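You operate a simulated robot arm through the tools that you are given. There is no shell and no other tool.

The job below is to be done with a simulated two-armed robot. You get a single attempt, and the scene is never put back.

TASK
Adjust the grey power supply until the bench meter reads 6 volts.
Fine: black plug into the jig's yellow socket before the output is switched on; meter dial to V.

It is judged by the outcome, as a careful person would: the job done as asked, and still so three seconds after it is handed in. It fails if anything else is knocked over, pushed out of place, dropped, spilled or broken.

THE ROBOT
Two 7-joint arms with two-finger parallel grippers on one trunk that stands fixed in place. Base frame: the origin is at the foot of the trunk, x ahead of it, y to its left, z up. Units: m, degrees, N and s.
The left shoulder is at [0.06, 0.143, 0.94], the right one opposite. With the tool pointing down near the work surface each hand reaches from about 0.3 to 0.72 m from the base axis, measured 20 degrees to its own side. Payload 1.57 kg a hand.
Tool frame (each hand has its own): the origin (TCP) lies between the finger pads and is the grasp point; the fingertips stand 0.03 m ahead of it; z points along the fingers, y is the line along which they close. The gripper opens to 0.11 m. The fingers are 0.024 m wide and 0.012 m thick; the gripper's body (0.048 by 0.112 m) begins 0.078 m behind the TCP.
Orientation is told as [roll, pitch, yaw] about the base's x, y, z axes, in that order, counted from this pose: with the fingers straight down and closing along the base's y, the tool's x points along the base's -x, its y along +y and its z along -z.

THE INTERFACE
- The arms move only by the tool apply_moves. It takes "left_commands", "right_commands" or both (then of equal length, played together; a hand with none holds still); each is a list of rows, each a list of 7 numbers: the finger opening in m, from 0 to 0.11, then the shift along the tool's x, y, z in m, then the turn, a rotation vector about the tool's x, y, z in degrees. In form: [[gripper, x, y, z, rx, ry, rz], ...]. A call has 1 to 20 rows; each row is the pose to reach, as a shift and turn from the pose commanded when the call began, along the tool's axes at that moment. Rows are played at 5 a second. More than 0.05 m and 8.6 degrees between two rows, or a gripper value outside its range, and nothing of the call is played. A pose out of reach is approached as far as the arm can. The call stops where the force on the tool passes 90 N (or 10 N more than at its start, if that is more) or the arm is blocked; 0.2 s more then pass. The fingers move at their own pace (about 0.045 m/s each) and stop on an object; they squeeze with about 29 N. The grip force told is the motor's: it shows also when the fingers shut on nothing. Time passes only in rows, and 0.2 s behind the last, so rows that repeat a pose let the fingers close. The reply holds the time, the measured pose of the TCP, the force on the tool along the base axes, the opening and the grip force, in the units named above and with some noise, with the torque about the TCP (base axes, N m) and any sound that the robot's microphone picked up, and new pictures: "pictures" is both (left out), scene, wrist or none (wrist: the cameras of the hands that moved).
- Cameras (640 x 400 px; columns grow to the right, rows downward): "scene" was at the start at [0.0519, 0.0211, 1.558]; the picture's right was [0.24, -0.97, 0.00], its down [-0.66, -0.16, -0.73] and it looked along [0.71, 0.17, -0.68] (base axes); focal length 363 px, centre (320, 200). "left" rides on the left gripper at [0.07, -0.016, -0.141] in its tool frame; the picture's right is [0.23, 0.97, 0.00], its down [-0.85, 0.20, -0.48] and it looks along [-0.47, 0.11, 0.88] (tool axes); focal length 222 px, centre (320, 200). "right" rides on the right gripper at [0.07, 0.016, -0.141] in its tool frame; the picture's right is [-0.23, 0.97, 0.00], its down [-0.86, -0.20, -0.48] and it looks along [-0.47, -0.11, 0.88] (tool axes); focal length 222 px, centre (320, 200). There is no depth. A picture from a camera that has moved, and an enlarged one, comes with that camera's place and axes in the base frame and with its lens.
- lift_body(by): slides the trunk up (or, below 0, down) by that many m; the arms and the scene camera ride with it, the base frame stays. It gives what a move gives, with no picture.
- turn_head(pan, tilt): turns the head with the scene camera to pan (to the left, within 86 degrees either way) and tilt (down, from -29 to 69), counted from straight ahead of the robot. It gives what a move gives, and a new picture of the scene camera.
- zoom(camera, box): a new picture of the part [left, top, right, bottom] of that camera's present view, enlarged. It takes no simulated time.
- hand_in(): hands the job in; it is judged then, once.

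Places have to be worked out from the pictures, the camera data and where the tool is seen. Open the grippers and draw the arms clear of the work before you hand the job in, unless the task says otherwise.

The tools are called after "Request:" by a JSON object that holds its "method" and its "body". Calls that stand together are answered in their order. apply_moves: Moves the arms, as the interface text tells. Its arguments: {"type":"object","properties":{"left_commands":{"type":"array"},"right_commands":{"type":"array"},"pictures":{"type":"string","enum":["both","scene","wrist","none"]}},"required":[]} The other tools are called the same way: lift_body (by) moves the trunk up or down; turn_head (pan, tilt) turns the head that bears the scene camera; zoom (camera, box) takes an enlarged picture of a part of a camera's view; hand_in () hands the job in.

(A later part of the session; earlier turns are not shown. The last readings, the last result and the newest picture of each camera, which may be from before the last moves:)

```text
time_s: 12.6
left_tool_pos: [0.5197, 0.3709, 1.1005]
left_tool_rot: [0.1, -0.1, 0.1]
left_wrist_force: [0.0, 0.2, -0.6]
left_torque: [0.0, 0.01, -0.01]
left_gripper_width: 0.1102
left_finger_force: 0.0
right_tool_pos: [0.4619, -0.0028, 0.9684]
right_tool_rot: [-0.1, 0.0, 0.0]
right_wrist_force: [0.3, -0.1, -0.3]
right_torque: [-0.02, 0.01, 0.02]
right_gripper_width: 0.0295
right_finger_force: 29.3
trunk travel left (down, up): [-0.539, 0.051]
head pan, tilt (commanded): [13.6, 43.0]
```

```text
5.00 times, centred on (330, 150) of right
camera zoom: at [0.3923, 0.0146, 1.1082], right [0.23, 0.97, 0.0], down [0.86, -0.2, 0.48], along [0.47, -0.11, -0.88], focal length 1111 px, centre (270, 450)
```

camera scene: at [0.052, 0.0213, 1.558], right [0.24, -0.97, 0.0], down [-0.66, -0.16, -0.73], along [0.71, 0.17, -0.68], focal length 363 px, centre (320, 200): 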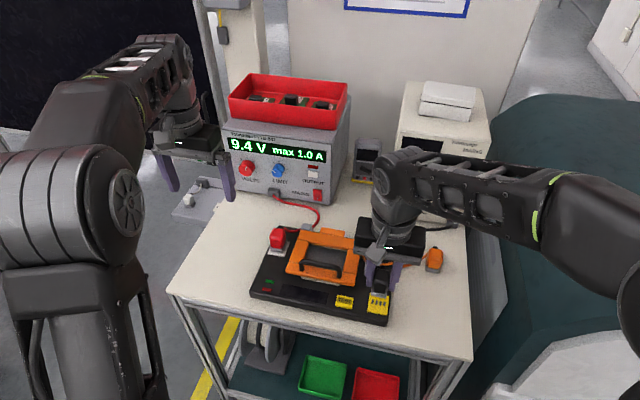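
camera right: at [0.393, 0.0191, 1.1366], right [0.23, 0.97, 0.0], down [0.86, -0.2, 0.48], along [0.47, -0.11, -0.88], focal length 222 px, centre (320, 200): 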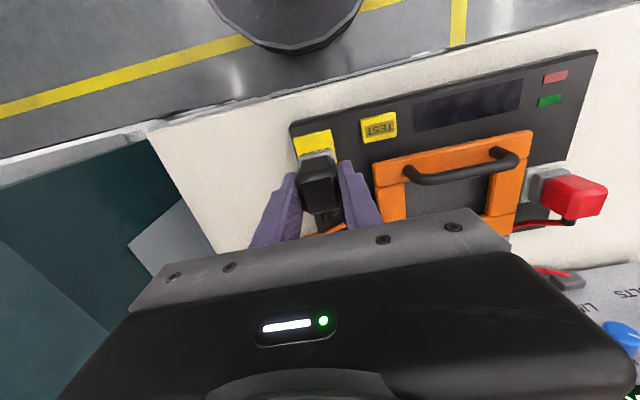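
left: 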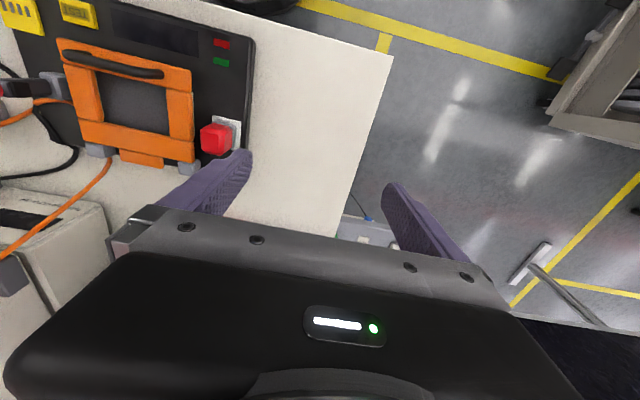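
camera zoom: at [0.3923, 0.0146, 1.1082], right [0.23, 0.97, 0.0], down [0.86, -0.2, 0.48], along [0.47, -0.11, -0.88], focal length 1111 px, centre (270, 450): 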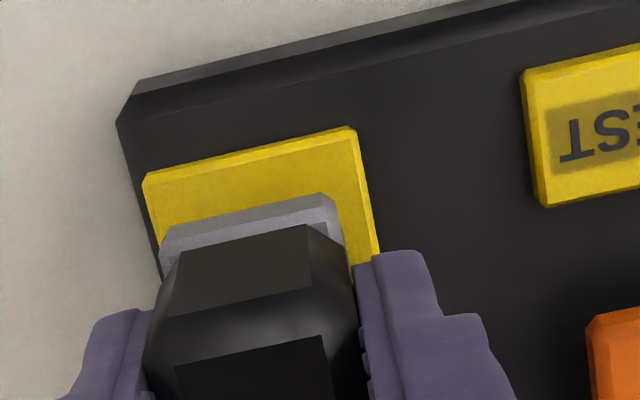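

Averaging both views, the plug now sits about 1.5 mm too far to −y and 1 mm too far in x. I apply that small correction and descend gently until contact shows.

Request:
{"method": "apply_moves", "body": {"right_commands": [[0.0, 0.0008, 0.0012, 0.002, 0, 0, 0], [0.0, 0.0008, 0.0012, 0.006, 0, 0, 0], [0.0, 0.0008, 0.0012, 0.009, 0, 0, 0], [0.0, 0.0008, 0.0012, 0.012, 0, 0, 0], [0.0, 0.0008, 0.0012, 0.014, 0, 0, 0], [0.0, 0.0008, 0.0012, 0.014, 0, 0, 0]], "pictures": "none"}}

Request:
{"method": "zoom", "body": {"camera": "scene", "box": [350, 260, 420, 320]}}

Request:
{"method": "zoom", "body": {"camera": "right", "box": [270, 110, 390, 190]}}

```text
time_s: 14.0
left_tool_pos: [0.5188, 0.3719, 1.0993]
left_tool_rot: [0.0, -0.2, 0.0]
left_wrist_force: [-0.1, -0.1, 0.1]
left_torque: [-0.02, 0.01, -0.03]
left_gripper_width: 0.11
left_finger_force: 0.0
right_tool_pos: [0.4607, -0.0018, 0.9546]
right_tool_rot: [0.0, -0.1, 0.0]
right_wrist_force: [0.1, -0.1, -1.0]
right_torque: [-0.02, 0.0, 0.01]
right_gripper_width: 0.0292
right_finger_force: 29.4
trunk travel left (down, up): [-0.539, 0.051]
head pan, tilt (commanded): [13.6, 43.0]
```

```text
6.67 times, centred on (385, 290) of scene
camera zoom: at [0.052, 0.0211, 1.558], right [0.24, -0.97, 0.0], down [-0.66, -0.16, -0.73], along [0.71, 0.17, -0.68], focal length 2422 px, centre (-113, -400)
```

zoom: 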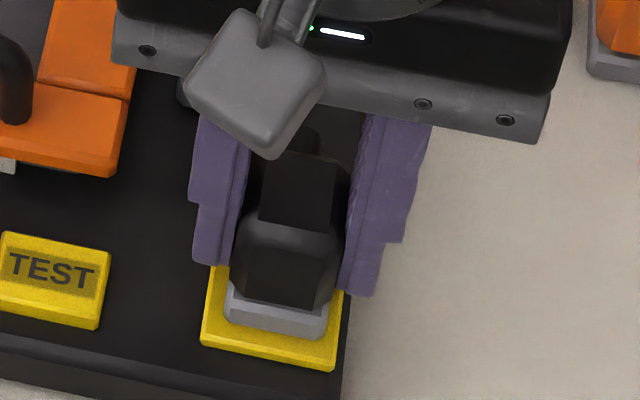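

```text
5.00 times, centred on (330, 150) of right
camera zoom: at [0.3923, 0.0152, 1.0947], right [0.23, 0.97, 0.0], down [0.86, -0.2, 0.48], along [0.47, -0.11, -0.88], focal length 1111 px, centre (270, 450)
```

zoom: 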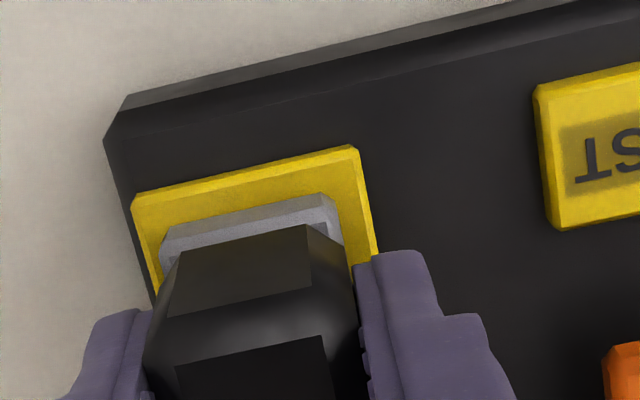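

No contact force yet; the plug bottom is at about the socket's face. Before pushing I check how the seated red plug sits on its white socket plate, as a reference for the margins.

Request:
{"method": "zoom", "body": {"camera": "scene", "box": [266, 236, 298, 258]}}

Request:
{"method": "zoom", "body": {"camera": "scene", "box": [366, 290, 402, 315]}}

Request:
{"method": "zoom", "body": {"camera": "left", "box": [180, 90, 270, 160]}}

```text
16.00 times, centred on (282, 247) of scene
camera zoom: at [0.052, 0.0211, 1.558], right [0.24, -0.97, 0.0], down [-0.66, -0.16, -0.73], along [0.71, 0.17, -0.68], focal length 5813 px, centre (928, -552)
```

zoom: 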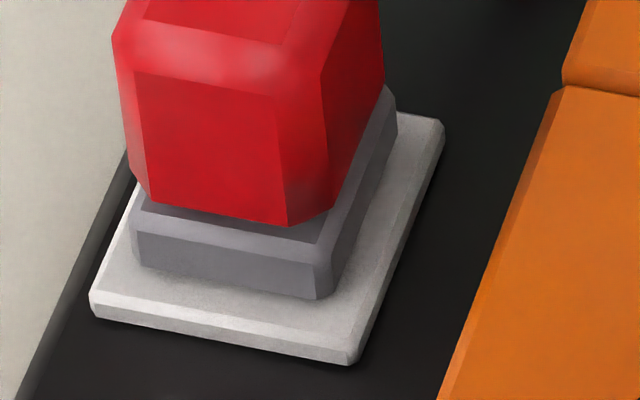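

```text
16.00 times, centred on (384, 302) of scene
camera zoom: at [0.052, 0.0211, 1.558], right [0.24, -0.97, 0.0], down [-0.66, -0.16, -0.73], along [0.71, 0.17, -0.68], focal length 5813 px, centre (-704, -1440)
```

zoom: 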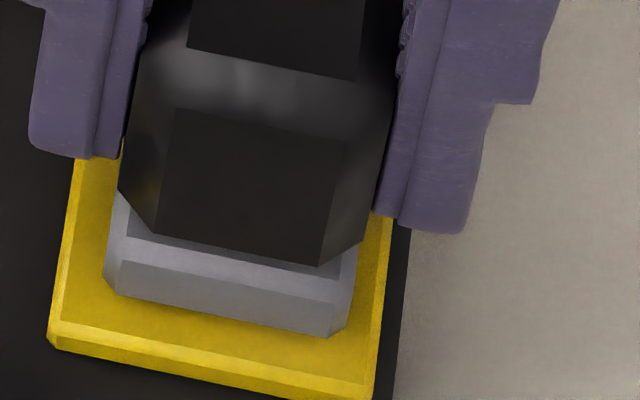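

```text
5.71 times, centred on (225, 125) of left
camera zoom: at [0.4488, 0.3553, 1.2425], right [-0.23, 0.97, 0.0], down [0.85, 0.2, 0.48], along [0.47, 0.11, -0.88], focal length 1269 px, centre (863, 629)
```

zoom: 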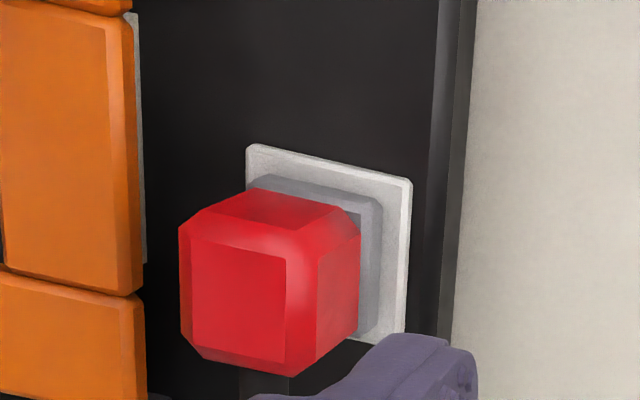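

The reference shows a seated plug centred on its plate with ~7 mm front margin; the black one has ~6 mm front margin and needs about +1 mm in y. I apply that and press down in 1 mm steps.

Request:
{"method": "apply_moves", "body": {"right_commands": [[0.0, 0.0, 0.001, 0.0, 0, 0, 0], [0.0, 0.0, 0.001, 0.001, 0, 0, 0], [0.0, 0.0, 0.001, 0.002, 0, 0, 0], [0.0, 0.0, 0.001, 0.003, 0, 0, 0], [0.0, 0.0, 0.001, 0.004, 0, 0, 0], [0.0, 0.0, 0.001, 0.004, 0, 0, 0]], "pictures": "none"}}

Request:
{"method": "zoom", "body": {"camera": "scene", "box": [366, 290, 402, 315]}}

```text
time_s: 15.4
left_tool_pos: [0.5172, 0.3717, 1.1011]
left_tool_rot: [0.2, -0.3, 0.0]
left_wrist_force: [0.5, 0.0, -0.4]
left_torque: [-0.03, 0.02, -0.03]
left_gripper_width: 0.1099
left_finger_force: 0.0
right_tool_pos: [0.4607, -0.0022, 0.951]
right_tool_rot: [0.0, -0.3, -0.1]
right_wrist_force: [5.6, -5.3, 34.4]
right_torque: [-0.16, -0.07, 0.0]
right_gripper_width: 0.0299
right_finger_force: 28.7
trunk travel left (down, up): [-0.539, 0.051]
head pan, tilt (commanded): [13.6, 43.0]
heard: snap
```

```text
16.00 times, centred on (384, 302) of scene
camera zoom: at [0.0501, 0.0203, 1.5582], right [0.24, -0.97, 0.0], down [-0.66, -0.16, -0.73], along [0.71, 0.17, -0.68], focal length 5813 px, centre (-704, -1440)
```

zoom: 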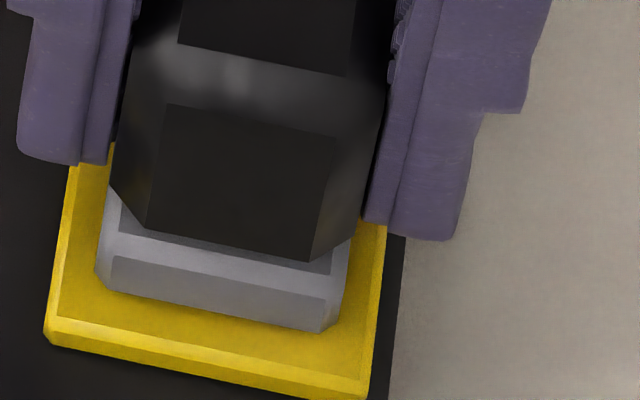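

I heard a "snap" with 34 N of push, so the plug has clicked into the yellow socket. I relieve the push slightly and open the fingers to 0.05.

Request:
{"method": "apply_moves", "body": {"right_commands": [[0.0, 0, 0, -0.001, 0, 0, 0], [0.03, 0, 0, -0.002, 0, 0, 0], [0.05, 0, 0, -0.002, 0, 0, 0], [0.05, 0, 0, -0.002, 0, 0, 0], [0.05, 0, 0, -0.002, 0, 0, 0]], "pictures": "wrist"}}

Request:
{"method": "zoom", "body": {"camera": "scene", "box": [350, 260, 420, 320]}}

Request:
{"method": "zoom", "body": {"camera": "right", "box": [240, 110, 400, 235]}}

```text
time_s: 16.6
left_tool_pos: [0.5186, 0.3705, 1.1004]
left_tool_rot: [0.1, -0.1, 0.0]
left_wrist_force: [0.0, -0.8, 0.2]
left_torque: [0.01, 0.02, -0.02]
left_gripper_width: 0.1103
left_finger_force: 0.1
right_tool_pos: [0.4597, -0.001, 0.952]
right_tool_rot: [0.0, 0.0, 0.0]
right_wrist_force: [-0.2, 1.0, 0.0]
right_torque: [0.0, -0.01, 0.01]
right_gripper_width: 0.0502
right_finger_force: 0.2
trunk travel left (down, up): [-0.539, 0.051]
head pan, tilt (commanded): [13.6, 43.0]
heard: snap
camera right: at [0.3913, 0.0165, 1.0922], right [0.23, 0.97, 0.0], down [0.86, -0.2, 0.48], along [0.47, -0.11, -0.88], focal length 222 px, centre (320, 200)
```

right: 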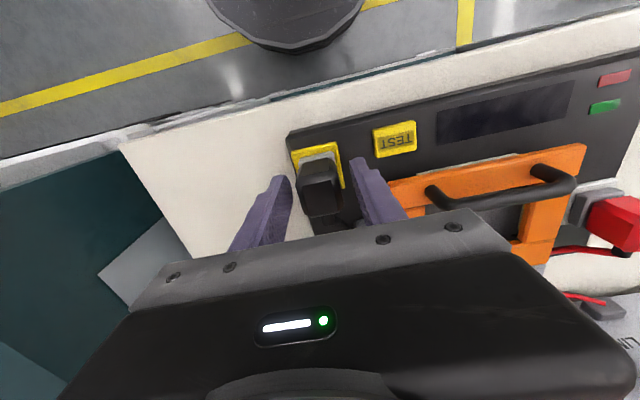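

```text
6.67 times, centred on (385, 290) of scene
camera zoom: at [0.0521, 0.0211, 1.558], right [0.24, -0.97, 0.0], down [-0.66, -0.16, -0.73], along [0.71, 0.17, -0.68], focal length 2422 px, centre (-113, -400)
```

zoom: 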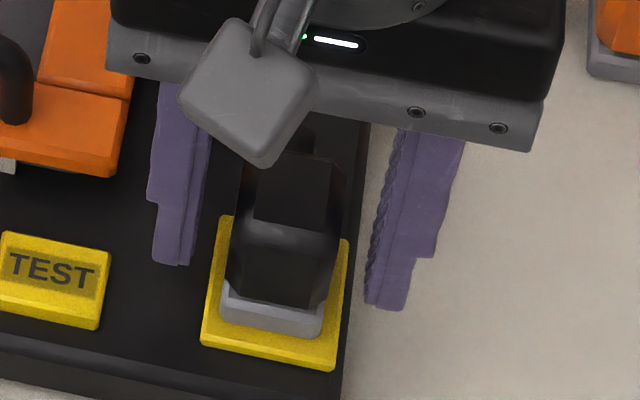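

```text
3.20 times, centred on (320, 172) of right
camera zoom: at [0.3913, 0.0165, 1.0922], right [0.23, 0.97, 0.0], down [0.86, -0.2, 0.48], along [0.47, -0.11, -0.88], focal length 711 px, centre (320, 288)
```

zoom: 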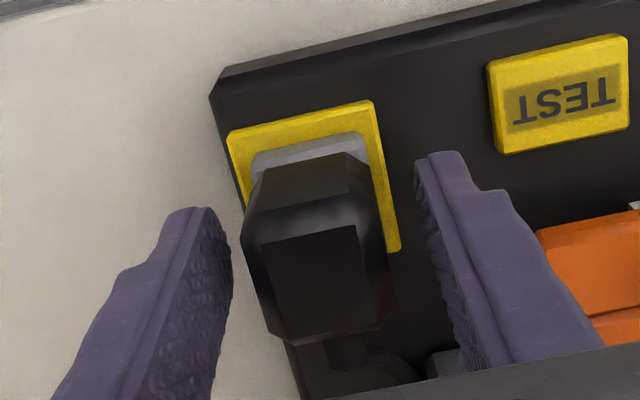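

A second "snap" was heard as I released, so I must check whether the plug is still fully seated or sprang out. I zoom closely on the plug/socket interface.

Request:
{"method": "zoom", "body": {"camera": "scene", "box": [366, 290, 402, 315]}}

Request:
{"method": "zoom", "body": {"camera": "right", "box": [285, 135, 355, 180]}}

Request:
{"method": "zoom", "body": {"camera": "scene", "box": [310, 220, 430, 320]}}

```text
16.00 times, centred on (384, 302) of scene
camera zoom: at [0.0521, 0.0211, 1.558], right [0.24, -0.97, 0.0], down [-0.66, -0.16, -0.73], along [0.71, 0.17, -0.68], focal length 5813 px, centre (-704, -1440)
```

zoom: 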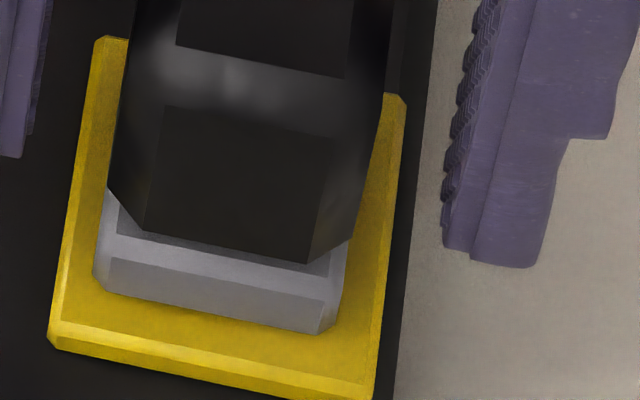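

```text
8.89 times, centred on (320, 158) of right
camera zoom: at [0.3913, 0.0165, 1.0922], right [0.23, 0.97, 0.0], down [0.86, -0.2, 0.48], along [0.47, -0.11, -0.88], focal length 1974 px, centre (320, 578)
```

zoom: 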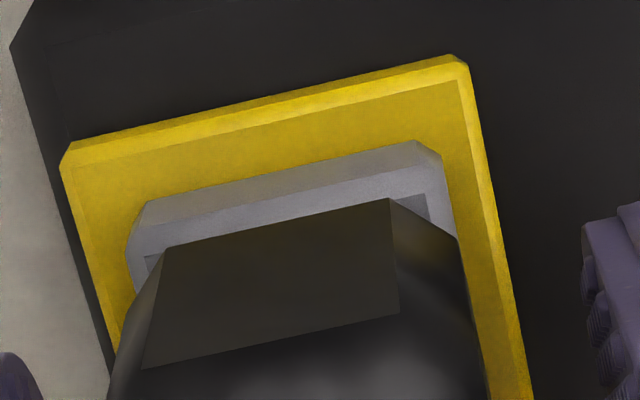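

```text
4.00 times, centred on (370, 270) of scene
camera zoom: at [0.0521, 0.0211, 1.558], right [0.24, -0.97, 0.0], down [-0.66, -0.16, -0.73], along [0.71, 0.17, -0.68], focal length 1453 px, centre (120, -80)
```

zoom: 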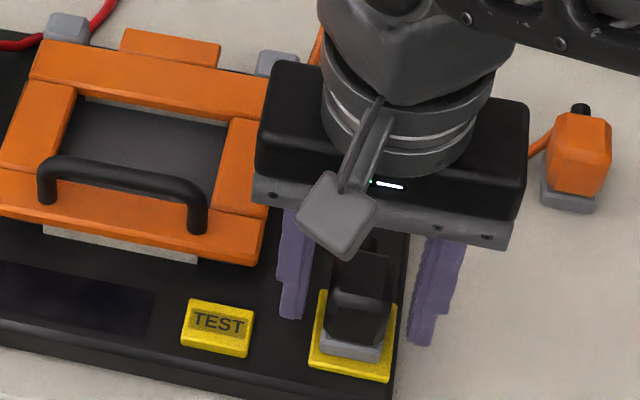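

The base looks flush on the socket, but I need a clearer view. I raise the hand straight up off the plug and move it aside to view from other angles.

Request:
{"method": "apply_moves", "body": {"right_commands": [[0.055, 0, 0, -0.02, 0, 0, 0], [0.055, 0, 0, -0.045, 0, 0, 0], [0.055, 0, 0, -0.08, 0, 0, 0], [0.055, -0.0, -0.04, -0.1, 0, 0, 0], [0.055, 0.0, -0.08, -0.1, 0, 0, 0], [0.055, 0.0, -0.12, -0.1, 0, 0, 0], [0.055, 0.0, -0.12, -0.1, 0, 0, 0]], "pictures": "both"}}

Request:
{"method": "zoom", "body": {"camera": "scene", "box": [360, 280, 408, 313]}}

Request:
{"method": "zoom", "body": {"camera": "right", "box": [400, 60, 520, 140]}}

Request:
{"method": "zoom", "body": {"camera": "left", "box": [0, 0, 100, 70]}}

```text
time_s: 18.2
left_tool_pos: [0.5194, 0.3719, 1.1004]
left_tool_rot: [0.1, -0.2, 0.0]
left_wrist_force: [0.3, 0.0, 0.7]
left_torque: [-0.01, -0.01, 0.01]
left_gripper_width: 0.1101
left_finger_force: 0.1
right_tool_pos: [0.4589, -0.1217, 1.0529]
right_tool_rot: [0.1, 0.1, 0.1]
right_wrist_force: [0.5, 0.7, 0.8]
right_torque: [-0.02, 0.02, 0.04]
right_gripper_width: 0.0549
right_finger_force: 0.1
trunk travel left (down, up): [-0.539, 0.051]
head pan, tilt (commanded): [13.6, 43.0]
camera scene: at [0.0522, 0.0217, 1.558], right [0.24, -0.97, 0.0], down [-0.66, -0.16, -0.73], along [0.71, 0.17, -0.68], focal length 363 px, centre (320, 200)
camera right: at [0.3901, -0.1034, 1.1937], right [0.23, 0.97, 0.0], down [0.86, -0.2, 0.48], along [0.47, -0.11, -0.88], focal length 222 px, centre (320, 200)
```

scene: 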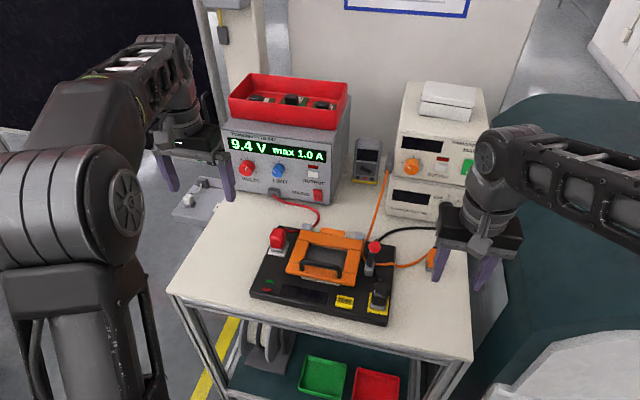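
right: 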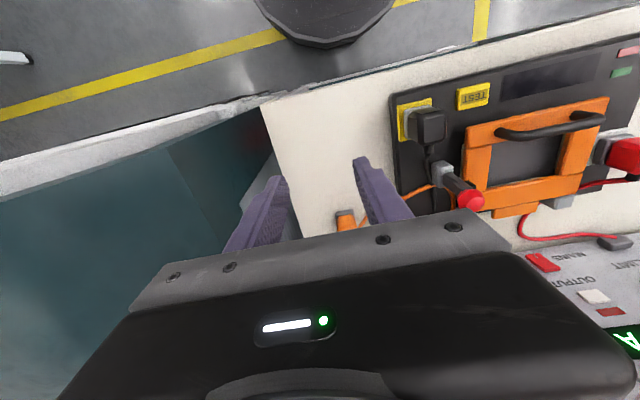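

```text
12.12 times, centred on (384, 296) of scene
camera zoom: at [0.0522, 0.0217, 1.558], right [0.24, -0.97, 0.0], down [-0.66, -0.16, -0.73], along [0.71, 0.17, -0.68], focal length 4404 px, centre (-456, -970)
```

zoom: 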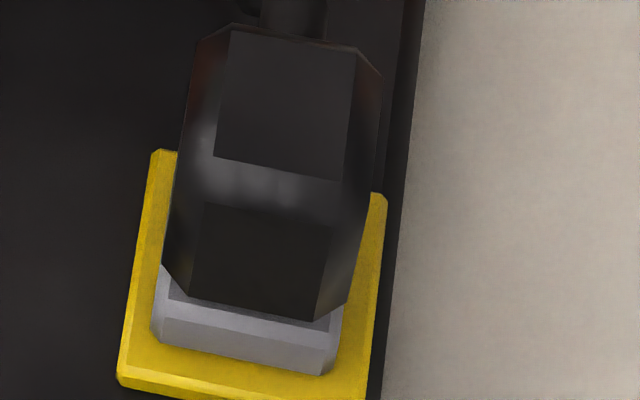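

```text
5.00 times, centred on (460, 100) of right
camera zoom: at [0.3901, -0.1034, 1.1937], right [0.23, 0.97, 0.0], down [0.86, -0.2, 0.48], along [0.47, -0.11, -0.88], focal length 1111 px, centre (-380, 700)
```

zoom: 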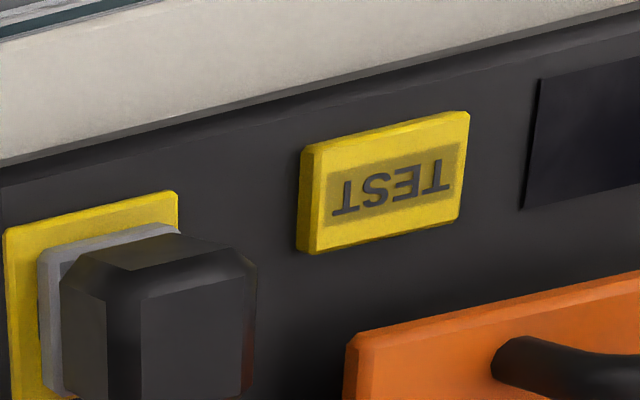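

```text
5.71 times, centred on (50, 35) of left
camera zoom: at [0.4488, 0.3559, 1.2423], right [-0.23, 0.97, 0.0], down [0.85, 0.2, 0.48], along [0.47, 0.11, -0.88], focal length 1269 px, centre (1863, 1143)
```

zoom: 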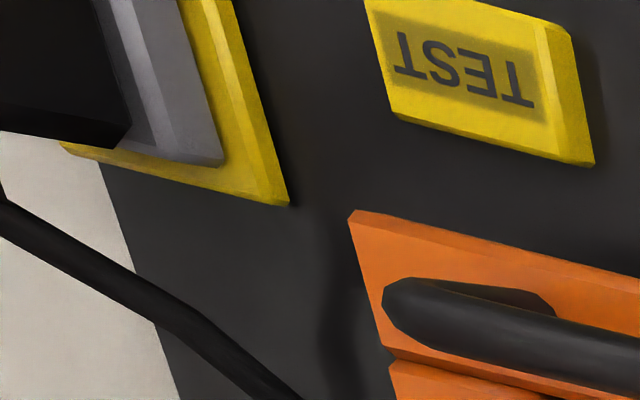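

From the left camera the grey base looks flush on the yellow socket. To be sure, I'll press the plug's top with closed fingertips: first I hover over it with the gripper shut.

Request:
{"method": "apply_moves", "body": {"right_commands": [[0.02, 0.0, 0.04, 0.0, 0, 0, 0], [0.0, 0.0, 0.08, 0.0, 0, 0, 0], [0.0, 0.0, 0.12, 0.0, 0, 0, 0], [0.0, 0.0, 0.12, 0.02, 0, 0, 0], [0.0, 0.0, 0.12, 0.04, 0, 0, 0], [0.0, 0.0, 0.12, 0.05, 0, 0, 0], [0.0, 0.0, 0.12, 0.05, 0, 0, 0]], "pictures": "wrist"}}

Request:
{"method": "zoom", "body": {"camera": "scene", "box": [340, 250, 430, 320]}}

```text
time_s: 19.8
left_tool_pos: [0.519, 0.3725, 1.1]
left_tool_rot: [0.1, -0.1, 0.0]
left_wrist_force: [0.2, 0.1, -0.5]
left_torque: [-0.03, -0.02, -0.01]
left_gripper_width: 0.1099
left_finger_force: 0.2
right_tool_pos: [0.4607, -0.0009, 1.0003]
right_tool_rot: [0.0, 0.0, 0.1]
right_wrist_force: [-0.7, -0.2, 0.8]
right_torque: [0.01, 0.03, -0.03]
right_gripper_width: 0.0
right_finger_force: 21.0
trunk travel left (down, up): [-0.539, 0.051]
head pan, tilt (commanded): [13.6, 43.0]
camera right: at [0.3914, 0.017, 1.1414], right [0.23, 0.97, 0.0], down [0.85, -0.2, 0.48], along [0.47, -0.11, -0.88], focal length 222 px, centre (320, 200)
```

right: 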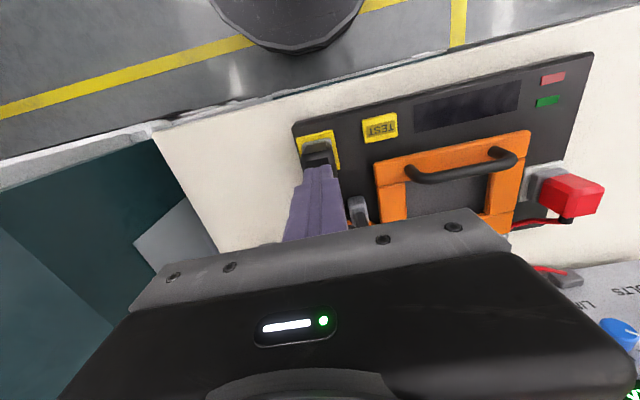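

```text
5.71 times, centred on (385, 285) of scene
camera zoom: at [0.0519, 0.0212, 1.558], right [0.24, -0.97, 0.0], down [-0.66, -0.16, -0.73], along [0.71, 0.17, -0.68], focal length 2076 px, centre (-51, -286)
```

zoom: 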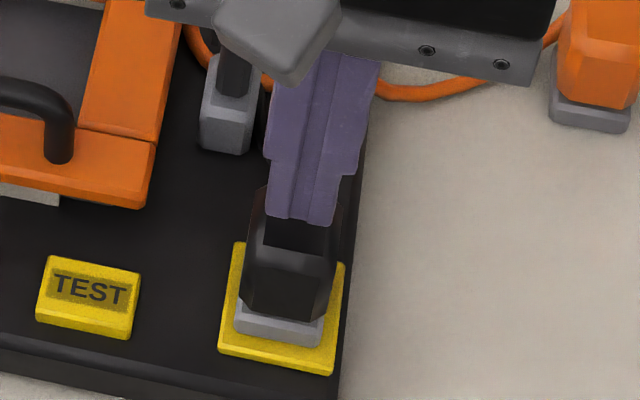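

The shut fingertips are just above the plug's top flat (tip z≈0.971). I lower in small steps to find contact.

Request:
{"method": "apply_moves", "body": {"right_commands": [[0.0, 0, 0, 0.003, 0, 0, 0], [0.0, 0, 0, 0.006, 0, 0, 0], [0.0, 0, 0, 0.008, 0, 0, 0], [0.0, 0, 0, 0.009, 0, 0, 0], [0.0, 0, 0, 0.01, 0, 0, 0], [0.0, 0, 0, 0.01, 0, 0, 0]], "pictures": "none"}}

```text
time_s: 21.2
left_tool_pos: [0.5194, 0.3724, 1.1021]
left_tool_rot: [0.1, 0.0, 0.0]
left_wrist_force: [-0.6, -0.2, -0.4]
left_torque: [0.0, 0.01, 0.01]
left_gripper_width: 0.1099
left_finger_force: 0.1
right_tool_pos: [0.4619, -0.0004, 0.9913]
right_tool_rot: [0.0, 0.1, 0.0]
right_wrist_force: [0.0, 0.5, -0.3]
right_torque: [-0.02, 0.0, -0.03]
right_gripper_width: 0.0001
right_finger_force: 20.9
trunk travel left (down, up): [-0.539, 0.051]
head pan, tilt (commanded): [13.6, 43.0]
```

No contact yet at tip z≈0.962. I keep lowering in 1 mm steps.

Request:
{"method": "apply_moves", "body": {"right_commands": [[0.0, 0, 0, 0.001, 0, 0, 0], [0.0, 0, 0, 0.002, 0, 0, 0], [0.0, 0, 0, 0.003, 0, 0, 0], [0.0, 0, 0, 0.003, 0, 0, 0]], "pictures": "none"}}

Request:
{"method": "zoom", "body": {"camera": "scene", "box": [360, 270, 410, 310]}}

```text
time_s: 22.2
left_tool_pos: [0.5191, 0.3728, 1.1008]
left_tool_rot: [0.1, -0.2, 0.1]
left_wrist_force: [-0.1, -0.7, 0.7]
left_torque: [0.02, -0.01, 0.03]
left_gripper_width: 0.1102
left_finger_force: 0.0
right_tool_pos: [0.4607, -0.0013, 0.9903]
right_tool_rot: [0.1, -0.2, 0.0]
right_wrist_force: [-0.3, 0.4, 16.7]
right_torque: [0.01, -0.01, 0.04]
right_gripper_width: 0.0002
right_finger_force: 21.5
trunk travel left (down, up): [-0.539, 0.051]
head pan, tilt (commanded): [13.6, 43.0]
```

```text
10.00 times, centred on (385, 290) of scene
camera zoom: at [0.0508, 0.0212, 1.5582], right [0.24, -0.97, 0.0], down [-0.66, -0.16, -0.73], along [0.71, 0.17, -0.68], focal length 3633 px, centre (-330, -700)
```

zoom: 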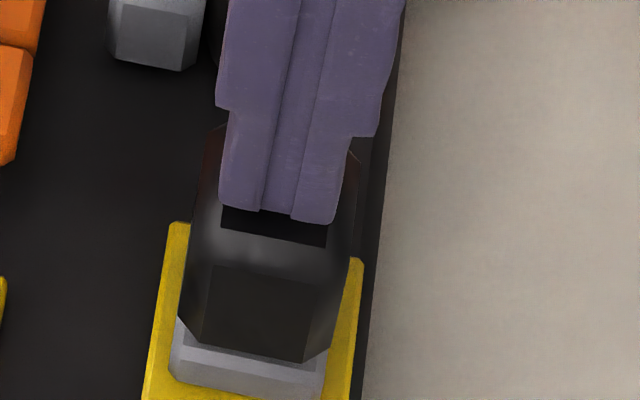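

Contact with 17 N at tip z≈0.960. I press a little further to see whether it clicks or holds firm.

Request:
{"method": "apply_moves", "body": {"right_commands": [[0.0, 0, 0, 0.001, 0, 0, 0], [0.0, 0, 0, 0.002, 0, 0, 0], [0.0, 0, 0, 0.002, 0, 0, 0]], "pictures": "none"}}

```text
time_s: 23.0
left_tool_pos: [0.5171, 0.3714, 1.1014]
left_tool_rot: [0.1, -0.1, 0.0]
left_wrist_force: [0.3, 0.1, 1.0]
left_torque: [-0.01, -0.02, 0.01]
left_gripper_width: 0.11
left_finger_force: 0.0
right_tool_pos: [0.4612, -0.0012, 0.9898]
right_tool_rot: [0.0, -0.3, 0.0]
right_wrist_force: [2.5, 1.1, 37.1]
right_torque: [0.04, -0.01, 0.01]
right_gripper_width: 0.0002
right_finger_force: 21.8
trunk travel left (down, up): [-0.539, 0.051]
head pan, tilt (commanded): [13.6, 43.0]
```

It holds firm at 37 N without moving, with no new snap. One more millimetre to be certain, then I withdraw straight up.

Request:
{"method": "apply_moves", "body": {"right_commands": [[0.0, 0, 0, 0.001, 0, 0, 0], [0.0, 0, 0, 0.001, 0, 0, 0]], "pictures": "none"}}

Request:
{"method": "apply_moves", "body": {"right_commands": [[0.0, 0, 0, -0.01, 0, 0, 0], [0.0, 0, 0, -0.04, 0, 0, 0], [0.0, 0, 0, -0.08, 0, 0, 0], [0.0, 0, -0.03, -0.11, 0, 0, 0], [0.0, 0, -0.06, -0.13, 0, 0, 0], [0.0, 0, -0.06, -0.13, 0, 0, 0]], "pictures": "both"}}

Request:
{"method": "zoom", "body": {"camera": "scene", "box": [340, 250, 430, 320]}}

Request:
{"method": "zoom", "body": {"camera": "right", "box": [340, 60, 480, 150]}}

```text
time_s: 23.6
left_tool_pos: [0.5176, 0.3725, 1.1021]
left_tool_rot: [0.1, -0.2, 0.0]
left_wrist_force: [0.8, -0.4, 0.1]
left_torque: [-0.04, 0.0, -0.01]
left_gripper_width: 0.1098
left_finger_force: 0.1
right_tool_pos: [0.4609, -0.0011, 0.989]
right_tool_rot: [0.2, -0.5, 0.0]
right_wrist_force: [1.9, 1.4, 44.8]
right_torque: [0.01, 0.04, 0.02]
right_gripper_width: 0.0
right_finger_force: 21.0
trunk travel left (down, up): [-0.539, 0.051]
head pan, tilt (commanded): [13.6, 43.0]
```

```text
time_s: 25.0
left_tool_pos: [0.5187, 0.3726, 1.0991]
left_tool_rot: [0.2, 0.0, 0.0]
left_wrist_force: [0.1, 0.9, 0.0]
left_torque: [0.01, -0.03, -0.01]
left_gripper_width: 0.1097
left_finger_force: 0.2
right_tool_pos: [0.4598, -0.0611, 1.1145]
right_tool_rot: [0.0, 0.0, 0.1]
right_wrist_force: [0.7, -0.4, 0.9]
right_torque: [0.01, 0.0, 0.05]
right_gripper_width: 0.0
right_finger_force: 21.8
trunk travel left (down, up): [-0.539, 0.051]
head pan, tilt (commanded): [13.6, 43.0]
camera scene: at [0.0522, 0.0213, 1.558], right [0.24, -0.97, 0.0], down [-0.66, -0.16, -0.73], along [0.71, 0.17, -0.68], focal length 363 px, centre (320, 200)
camera right: at [0.3909, -0.0434, 1.2558], right [0.23, 0.97, 0.0], down [0.86, -0.2, 0.48], along [0.47, -0.11, -0.88], focal length 222 px, centre (320, 200)
```

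scene: 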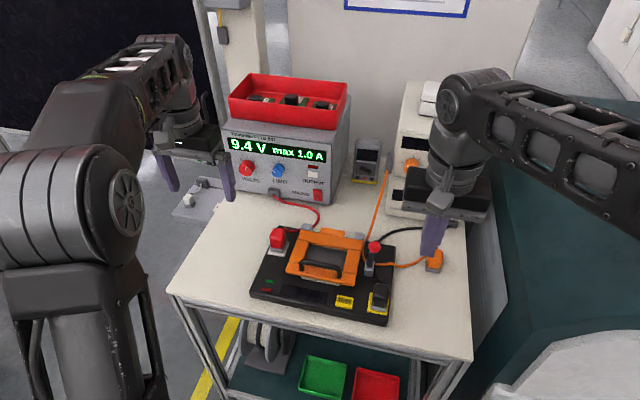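
right: 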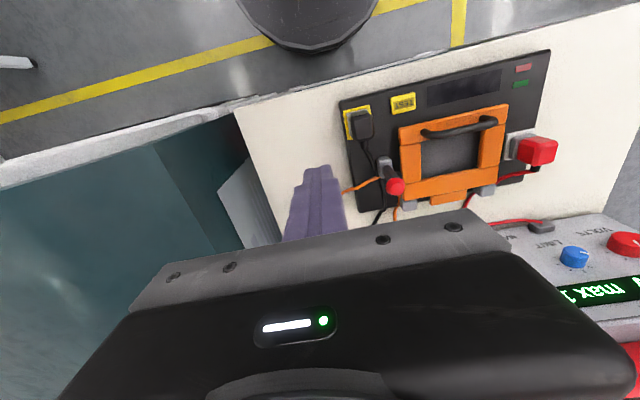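

```text
5.71 times, centred on (385, 285) of scene
camera zoom: at [0.0522, 0.0213, 1.558], right [0.24, -0.97, 0.0], down [-0.66, -0.16, -0.73], along [0.71, 0.17, -0.68], focal length 2076 px, centre (-51, -286)
```

zoom: 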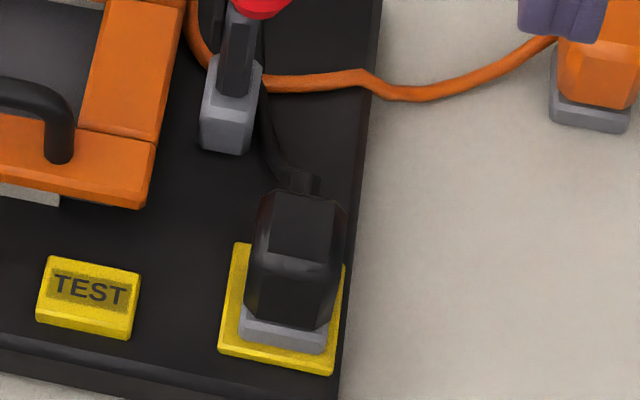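

```text
4.44 times, centred on (410, 105) of right
camera zoom: at [0.3909, -0.0434, 1.2558], right [0.23, 0.97, 0.0], down [0.86, -0.2, 0.48], along [0.47, -0.11, -0.88], focal length 987 px, centre (-80, 622)
```

zoom: 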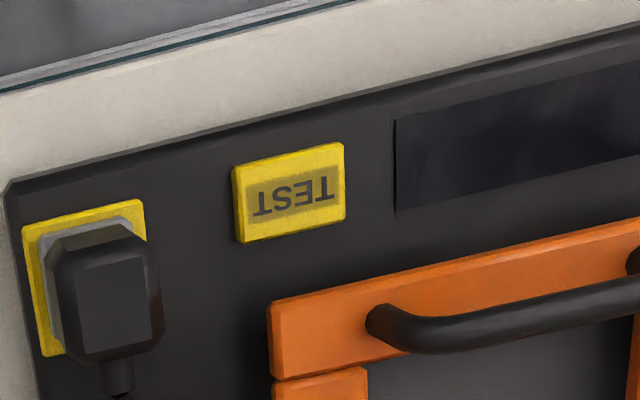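

The plug stayed firm under 45 N. I zoom once more to compare its seat now with the red reference.

Request:
{"method": "zoom", "body": {"camera": "scene", "box": [366, 290, 402, 315]}}

Request:
{"method": "zoom", "body": {"camera": "right", "box": [335, 95, 385, 145]}}

Request:
{"method": "zoom", "body": {"camera": "left", "box": [0, 0, 64, 40]}}

```text
16.00 times, centred on (384, 302) of scene
camera zoom: at [0.0522, 0.0213, 1.558], right [0.24, -0.97, 0.0], down [-0.66, -0.16, -0.73], along [0.71, 0.17, -0.68], focal length 5813 px, centre (-704, -1440)
```

zoom: 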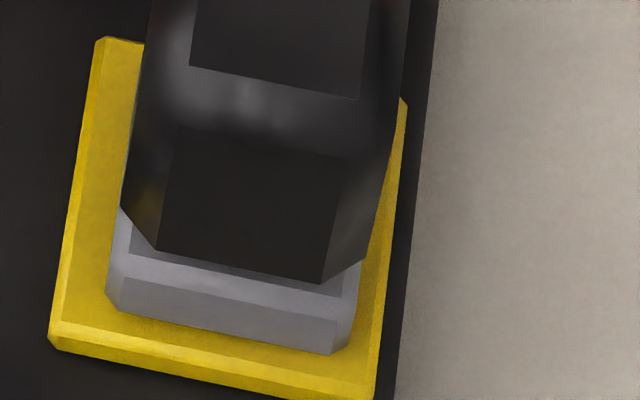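

```text
8.00 times, centred on (360, 120) of right
camera zoom: at [0.3909, -0.0434, 1.2558], right [0.23, 0.97, 0.0], down [0.86, -0.2, 0.48], along [0.47, -0.11, -0.88], focal length 1777 px, centre (0, 840)
```

zoom: 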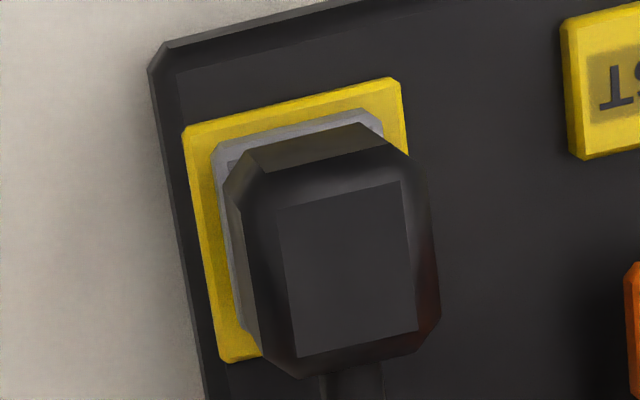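

```text
10.00 times, centred on (32, 20) of left
camera zoom: at [0.4489, 0.3555, 1.2424], right [-0.23, 0.97, 0.0], down [0.85, 0.2, 0.48], along [0.47, 0.11, -0.88], focal length 2221 px, centre (3200, 2000)
```

zoom: 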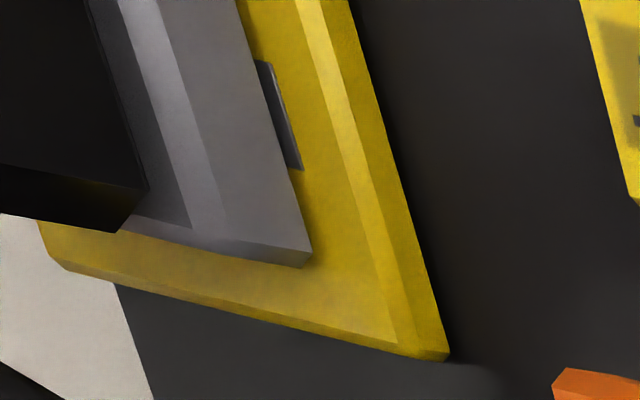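

Compared with right after release, the plug has slid about 2 mm toward −x and −y (a slot now peeks out), so it's evidently loose and not latched. I'll regrasp it, re-align, press until it snaps, and release without any lifting. First I hover above it with fingers open.

Request:
{"method": "apply_moves", "body": {"right_commands": [[0.03, 0.0017, 0.02, 0.0, 0, 0, 0], [0.055, 0.0017, 0.04, 0.0, 0, 0, 0], [0.055, 0.0017, 0.0576, 0.02, 0, 0, 0], [0.055, 0.0017, 0.0576, 0.05, 0, 0, 0], [0.055, 0.0017, 0.0576, 0.08, 0, 0, 0], [0.055, 0.0017, 0.0576, 0.1, 0, 0, 0], [0.055, 0.0017, 0.0576, 0.1, 0, 0, 0]], "pictures": "wrist"}}

Request:
{"method": "zoom", "body": {"camera": "scene", "box": [340, 250, 430, 320]}}

Request:
{"method": "zoom", "body": {"camera": "right", "box": [270, 120, 370, 190]}}

```text
time_s: 26.6
left_tool_pos: [0.5174, 0.3722, 1.1001]
left_tool_rot: [0.0, -0.2, -0.1]
left_wrist_force: [0.6, 0.4, -0.3]
left_torque: [-0.02, 0.03, 0.01]
left_gripper_width: 0.1102
left_finger_force: 0.0
right_tool_pos: [0.4583, -0.0028, 1.0152]
right_tool_rot: [0.0, -0.1, 0.0]
right_wrist_force: [0.3, -0.1, -0.1]
right_torque: [-0.01, -0.01, 0.0]
right_gripper_width: 0.055
right_finger_force: 0.0
trunk travel left (down, up): [-0.539, 0.051]
head pan, tilt (commanded): [13.6, 43.0]
camera right: at [0.3892, 0.0147, 1.1556], right [0.23, 0.97, 0.0], down [0.86, -0.2, 0.48], along [0.47, -0.11, -0.88], focal length 222 px, centre (320, 200)
```

right: 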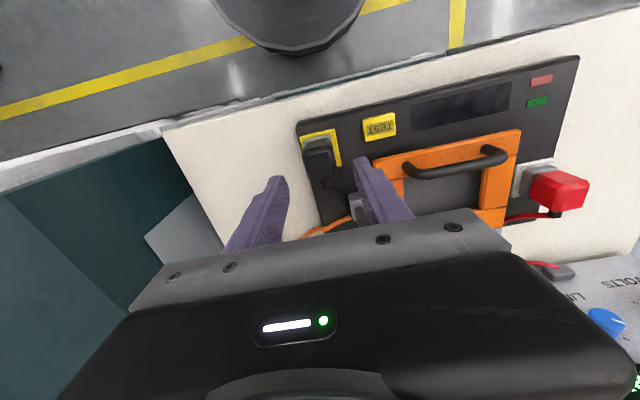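

```text
5.71 times, centred on (385, 285) of scene
camera zoom: at [0.0518, 0.0211, 1.558], right [0.24, -0.97, 0.0], down [-0.66, -0.16, -0.73], along [0.71, 0.17, -0.68], focal length 2076 px, centre (-51, -286)
```

zoom: 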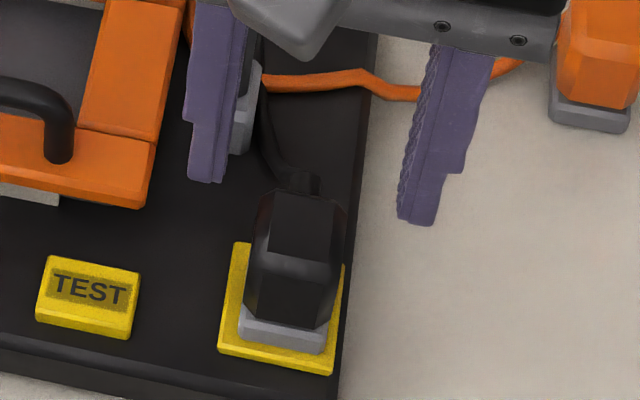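

```text
5.71 times, centred on (320, 155) of right
camera zoom: at [0.3892, 0.0147, 1.1556], right [0.23, 0.97, 0.0], down [0.86, -0.2, 0.48], along [0.47, -0.11, -0.88], focal length 1269 px, centre (320, 457)
```

zoom: 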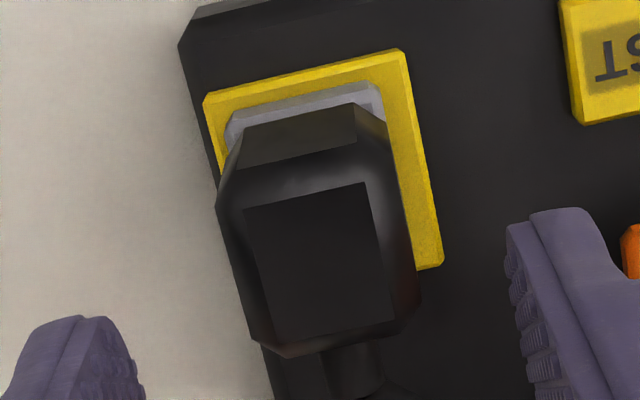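

The plug visibly sits off-centre toward −x/−y on the socket, confirming it is loose. I lower the open fingers around it and close.

Request:
{"method": "apply_moves", "body": {"right_commands": [[0.055, 0, 0, 0.02, 0, 0, 0], [0.055, 0, 0, 0.04, 0, 0, 0], [0.055, 0, 0, 0.055, 0, 0, 0], [0.055, 0, 0, 0.062, 0, 0, 0], [0.055, 0, 0, 0.062, 0, 0, 0], [0.035, 0, 0, 0.062, 0, 0, 0], [0.02, 0, 0, 0.062, 0, 0, 0], [0.0, 0, 0, 0.062, 0, 0, 0], [0.0, 0, 0, 0.062, 0, 0, 0], [0.0, 0, 0, 0.062, 0, 0, 0]], "pictures": "none"}}

Request:
{"method": "zoom", "body": {"camera": "scene", "box": [366, 290, 402, 315]}}

Request:
{"method": "zoom", "body": {"camera": "right", "box": [270, 120, 370, 190]}}

Request:
{"method": "zoom", "body": {"camera": "left", "box": [0, 0, 64, 40]}}

```text
time_s: 28.8
left_tool_pos: [0.5184, 0.3731, 1.0989]
left_tool_rot: [0.2, -0.1, 0.1]
left_wrist_force: [-0.1, 0.1, 0.8]
left_torque: [0.0, 0.0, 0.0]
left_gripper_width: 0.1099
left_finger_force: 0.1
right_tool_pos: [0.4583, -0.0039, 0.9524]
right_tool_rot: [0.0, 0.0, 0.1]
right_wrist_force: [0.8, 0.2, 0.0]
right_torque: [0.01, 0.03, 0.01]
right_gripper_width: 0.0293
right_finger_force: 29.2
trunk travel left (down, up): [-0.539, 0.051]
head pan, tilt (commanded): [13.6, 43.0]
```

```text
16.00 times, centred on (384, 302) of scene
camera zoom: at [0.052, 0.0211, 1.558], right [0.24, -0.97, 0.0], down [-0.66, -0.16, -0.73], along [0.71, 0.17, -0.68], focal length 5813 px, centre (-704, -1440)
```

zoom: 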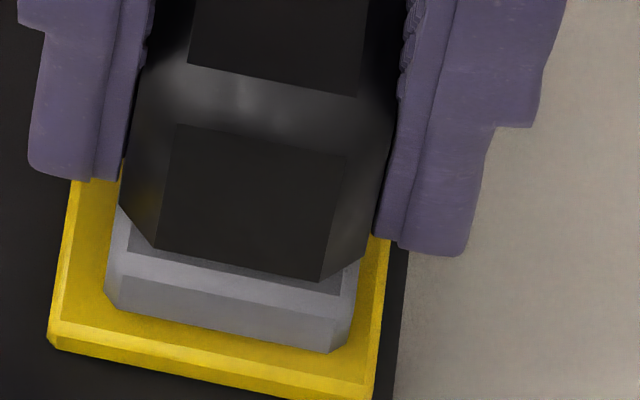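

```text
5.71 times, centred on (320, 155) of right
camera zoom: at [0.3896, 0.0148, 1.094], right [0.23, 0.97, 0.0], down [0.86, -0.2, 0.48], along [0.47, -0.11, -0.88], focal length 1269 px, centre (320, 457)
```

zoom: 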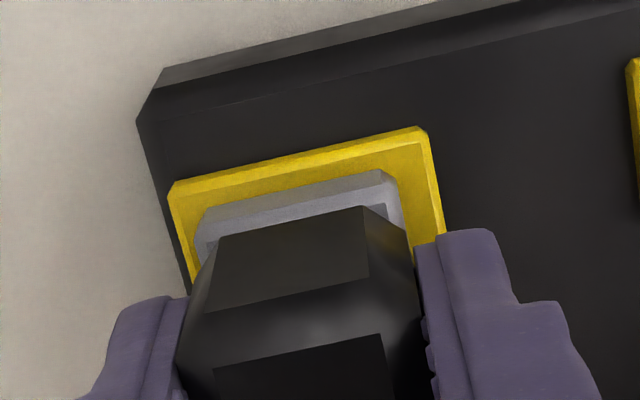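

```text
10.00 times, centred on (32, 20) of left
camera zoom: at [0.4488, 0.3553, 1.2425], right [-0.23, 0.97, 0.0], down [0.85, 0.2, 0.48], along [0.47, 0.11, -0.88], focal length 2221 px, centre (3200, 2000)
```

zoom: 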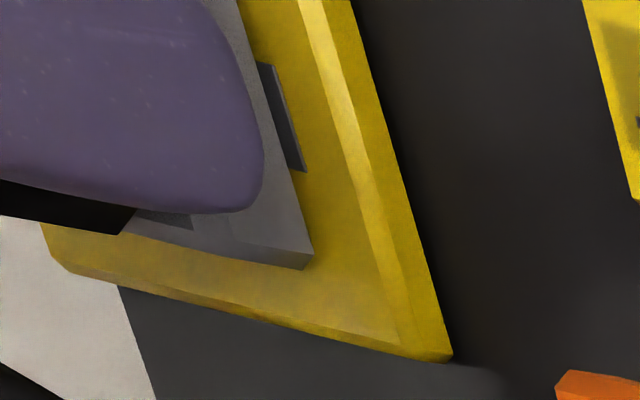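

Gripped again. From the image shift I need about +2.1 mm in x and +1.9 mm in y to match the earlier seat; I lift 1.5 mm, shift, then press gently.

Request:
{"method": "apply_moves", "body": {"right_commands": [[0.0, 0.0, 0.0, -0.002, 0, 0, 0], [0.0, -0.001, 0.001, -0.002, 0, 0, 0], [0.0, -0.0021, 0.0019, -0.002, 0, 0, 0], [0.0, -0.0021, 0.0019, 0.0, 0, 0, 0], [0.0, -0.0021, 0.0019, 0.0, 0, 0, 0]], "pictures": "none"}}

Request:
{"method": "zoom", "body": {"camera": "scene", "box": [366, 290, 402, 315]}}

Request:
{"method": "zoom", "body": {"camera": "left", "box": [0, 0, 64, 40]}}

Request:
{"method": "zoom", "body": {"camera": "right", "box": [270, 120, 370, 190]}}

```text
time_s: 30.0
left_tool_pos: [0.5191, 0.3733, 1.0999]
left_tool_rot: [0.2, -0.1, -0.1]
left_wrist_force: [0.5, 0.3, -0.5]
left_torque: [-0.02, 0.02, 0.0]
left_gripper_width: 0.11
left_finger_force: 0.0
right_tool_pos: [0.461, -0.0017, 0.9547]
right_tool_rot: [0.0, 0.2, 0.0]
right_wrist_force: [0.0, -0.5, -1.8]
right_torque: [0.02, -0.01, 0.0]
right_gripper_width: 0.0293
right_finger_force: 29.1
trunk travel left (down, up): [-0.539, 0.051]
head pan, tilt (commanded): [13.6, 43.0]
```

```text
16.00 times, centred on (384, 302) of scene
camera zoom: at [0.052, 0.0211, 1.558], right [0.24, -0.97, 0.0], down [-0.66, -0.16, -0.73], along [0.71, 0.17, -0.68], focal length 5813 px, centre (-704, -1440)
```

zoom: 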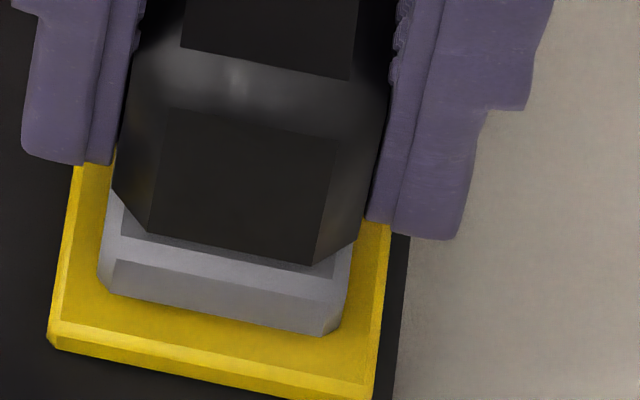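

```text
10.00 times, centred on (32, 20) of left
camera zoom: at [0.4487, 0.3552, 1.2425], right [-0.23, 0.97, 0.0], down [0.85, 0.2, 0.48], along [0.47, 0.11, -0.88], focal length 2221 px, centre (3200, 2000)
```

zoom: 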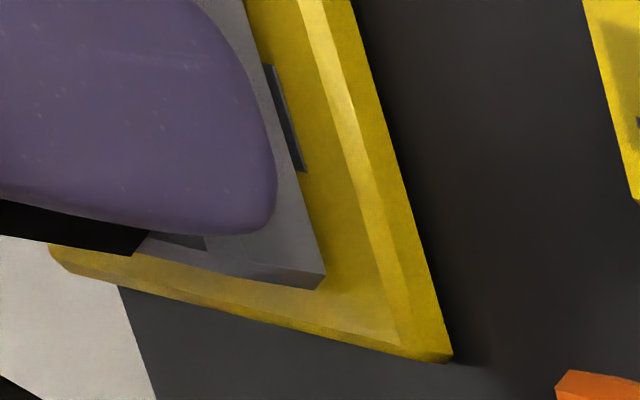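

```text
5.71 times, centred on (320, 155) of right
camera zoom: at [0.3914, 0.0159, 1.0944], right [0.23, 0.97, 0.0], down [0.86, -0.2, 0.48], along [0.47, -0.11, -0.88], focal length 1269 px, centre (320, 457)
```

zoom: 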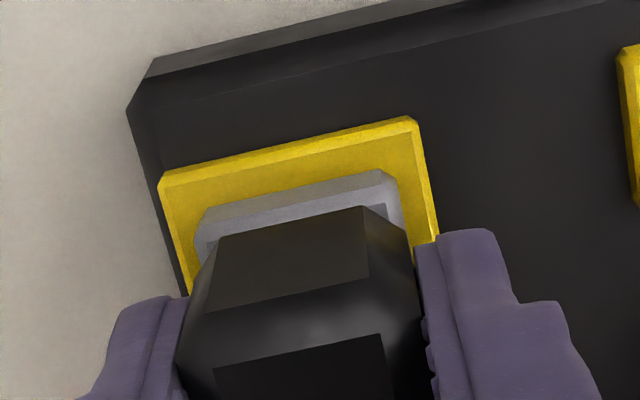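

Alignment is now within about 0.6 mm (needs slightly more +y). I add that and press down in 1 mm steps, listening for the snap.

Request:
{"method": "apply_moves", "body": {"right_commands": [[0.0, 0.0, 0.0006, -0.001, 0, 0, 0], [0.0, 0.0, 0.0006, 0.0, 0, 0, 0], [0.0, 0.0, 0.0006, 0.001, 0, 0, 0], [0.0, 0.0, 0.0006, 0.002, 0, 0, 0], [0.0, 0.0, 0.0006, 0.002, 0, 0, 0]], "pictures": "none"}}

Request:
{"method": "zoom", "body": {"camera": "scene", "box": [366, 290, 402, 315]}}

Request:
{"method": "zoom", "body": {"camera": "left", "box": [0, 0, 64, 40]}}

```text
time_s: 31.2
left_tool_pos: [0.518, 0.3722, 1.0999]
left_tool_rot: [0.1, -0.3, 0.0]
left_wrist_force: [0.0, -0.8, -0.5]
left_torque: [0.01, 0.0, 0.0]
left_gripper_width: 0.11
left_finger_force: 0.1
right_tool_pos: [0.461, -0.0004, 0.9529]
right_tool_rot: [0.2, -0.1, 0.0]
right_wrist_force: [-3.1, -2.4, 14.5]
right_torque: [-0.16, 0.25, 0.02]
right_gripper_width: 0.0293
right_finger_force: 29.2
trunk travel left (down, up): [-0.539, 0.051]
head pan, tilt (commanded): [13.6, 43.0]
```

```text
16.00 times, centred on (384, 302) of scene
camera zoom: at [0.0504, 0.0208, 1.5583], right [0.24, -0.97, 0.0], down [-0.66, -0.16, -0.73], along [0.71, 0.17, -0.68], focal length 5813 px, centre (-704, -1440)
```

zoom: 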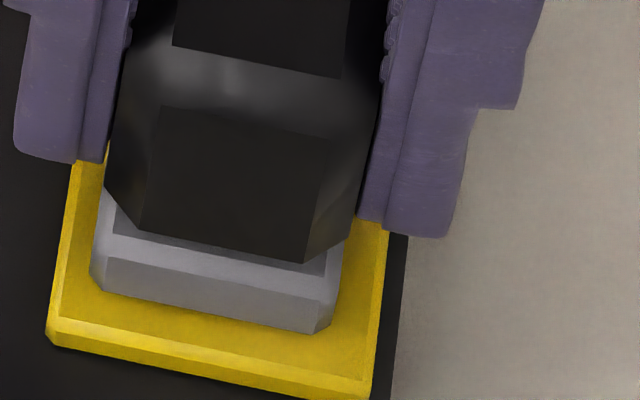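

```text
10.00 times, centred on (32, 20) of left
camera zoom: at [0.4475, 0.355, 1.2433], right [-0.23, 0.97, 0.0], down [0.85, 0.2, 0.48], along [0.47, 0.11, -0.88], focal length 2221 px, centre (3200, 2000)
```

zoom: 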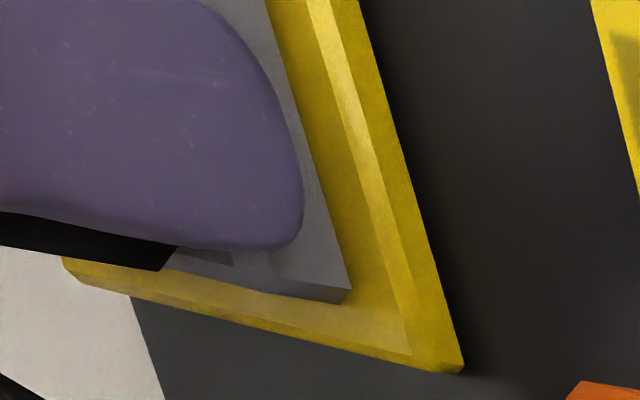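

Now aligned like the earlier seat with 14 N push and no snap yet. I press on, one millimetre at a time.

Request:
{"method": "apply_moves", "body": {"right_commands": [[0.0, 0.0, 0.0, 0.001, 0, 0, 0], [0.0, 0.0, 0.0, 0.001, 0, 0, 0]], "pictures": "none"}}

```text
time_s: 31.8
left_tool_pos: [0.5173, 0.3717, 1.1014]
left_tool_rot: [0.2, -0.1, 0.1]
left_wrist_force: [-0.2, -0.1, 0.5]
left_torque: [-0.02, -0.03, -0.01]
left_gripper_width: 0.1097
left_finger_force: 0.0
right_tool_pos: [0.4604, 0.0002, 0.9523]
right_tool_rot: [0.1, -0.2, -0.1]
right_wrist_force: [-2.9, -2.1, 26.5]
right_torque: [-0.08, 0.3, -0.04]
right_gripper_width: 0.0293
right_finger_force: 28.4
trunk travel left (down, up): [-0.539, 0.051]
head pan, tilt (commanded): [13.6, 43.0]
```

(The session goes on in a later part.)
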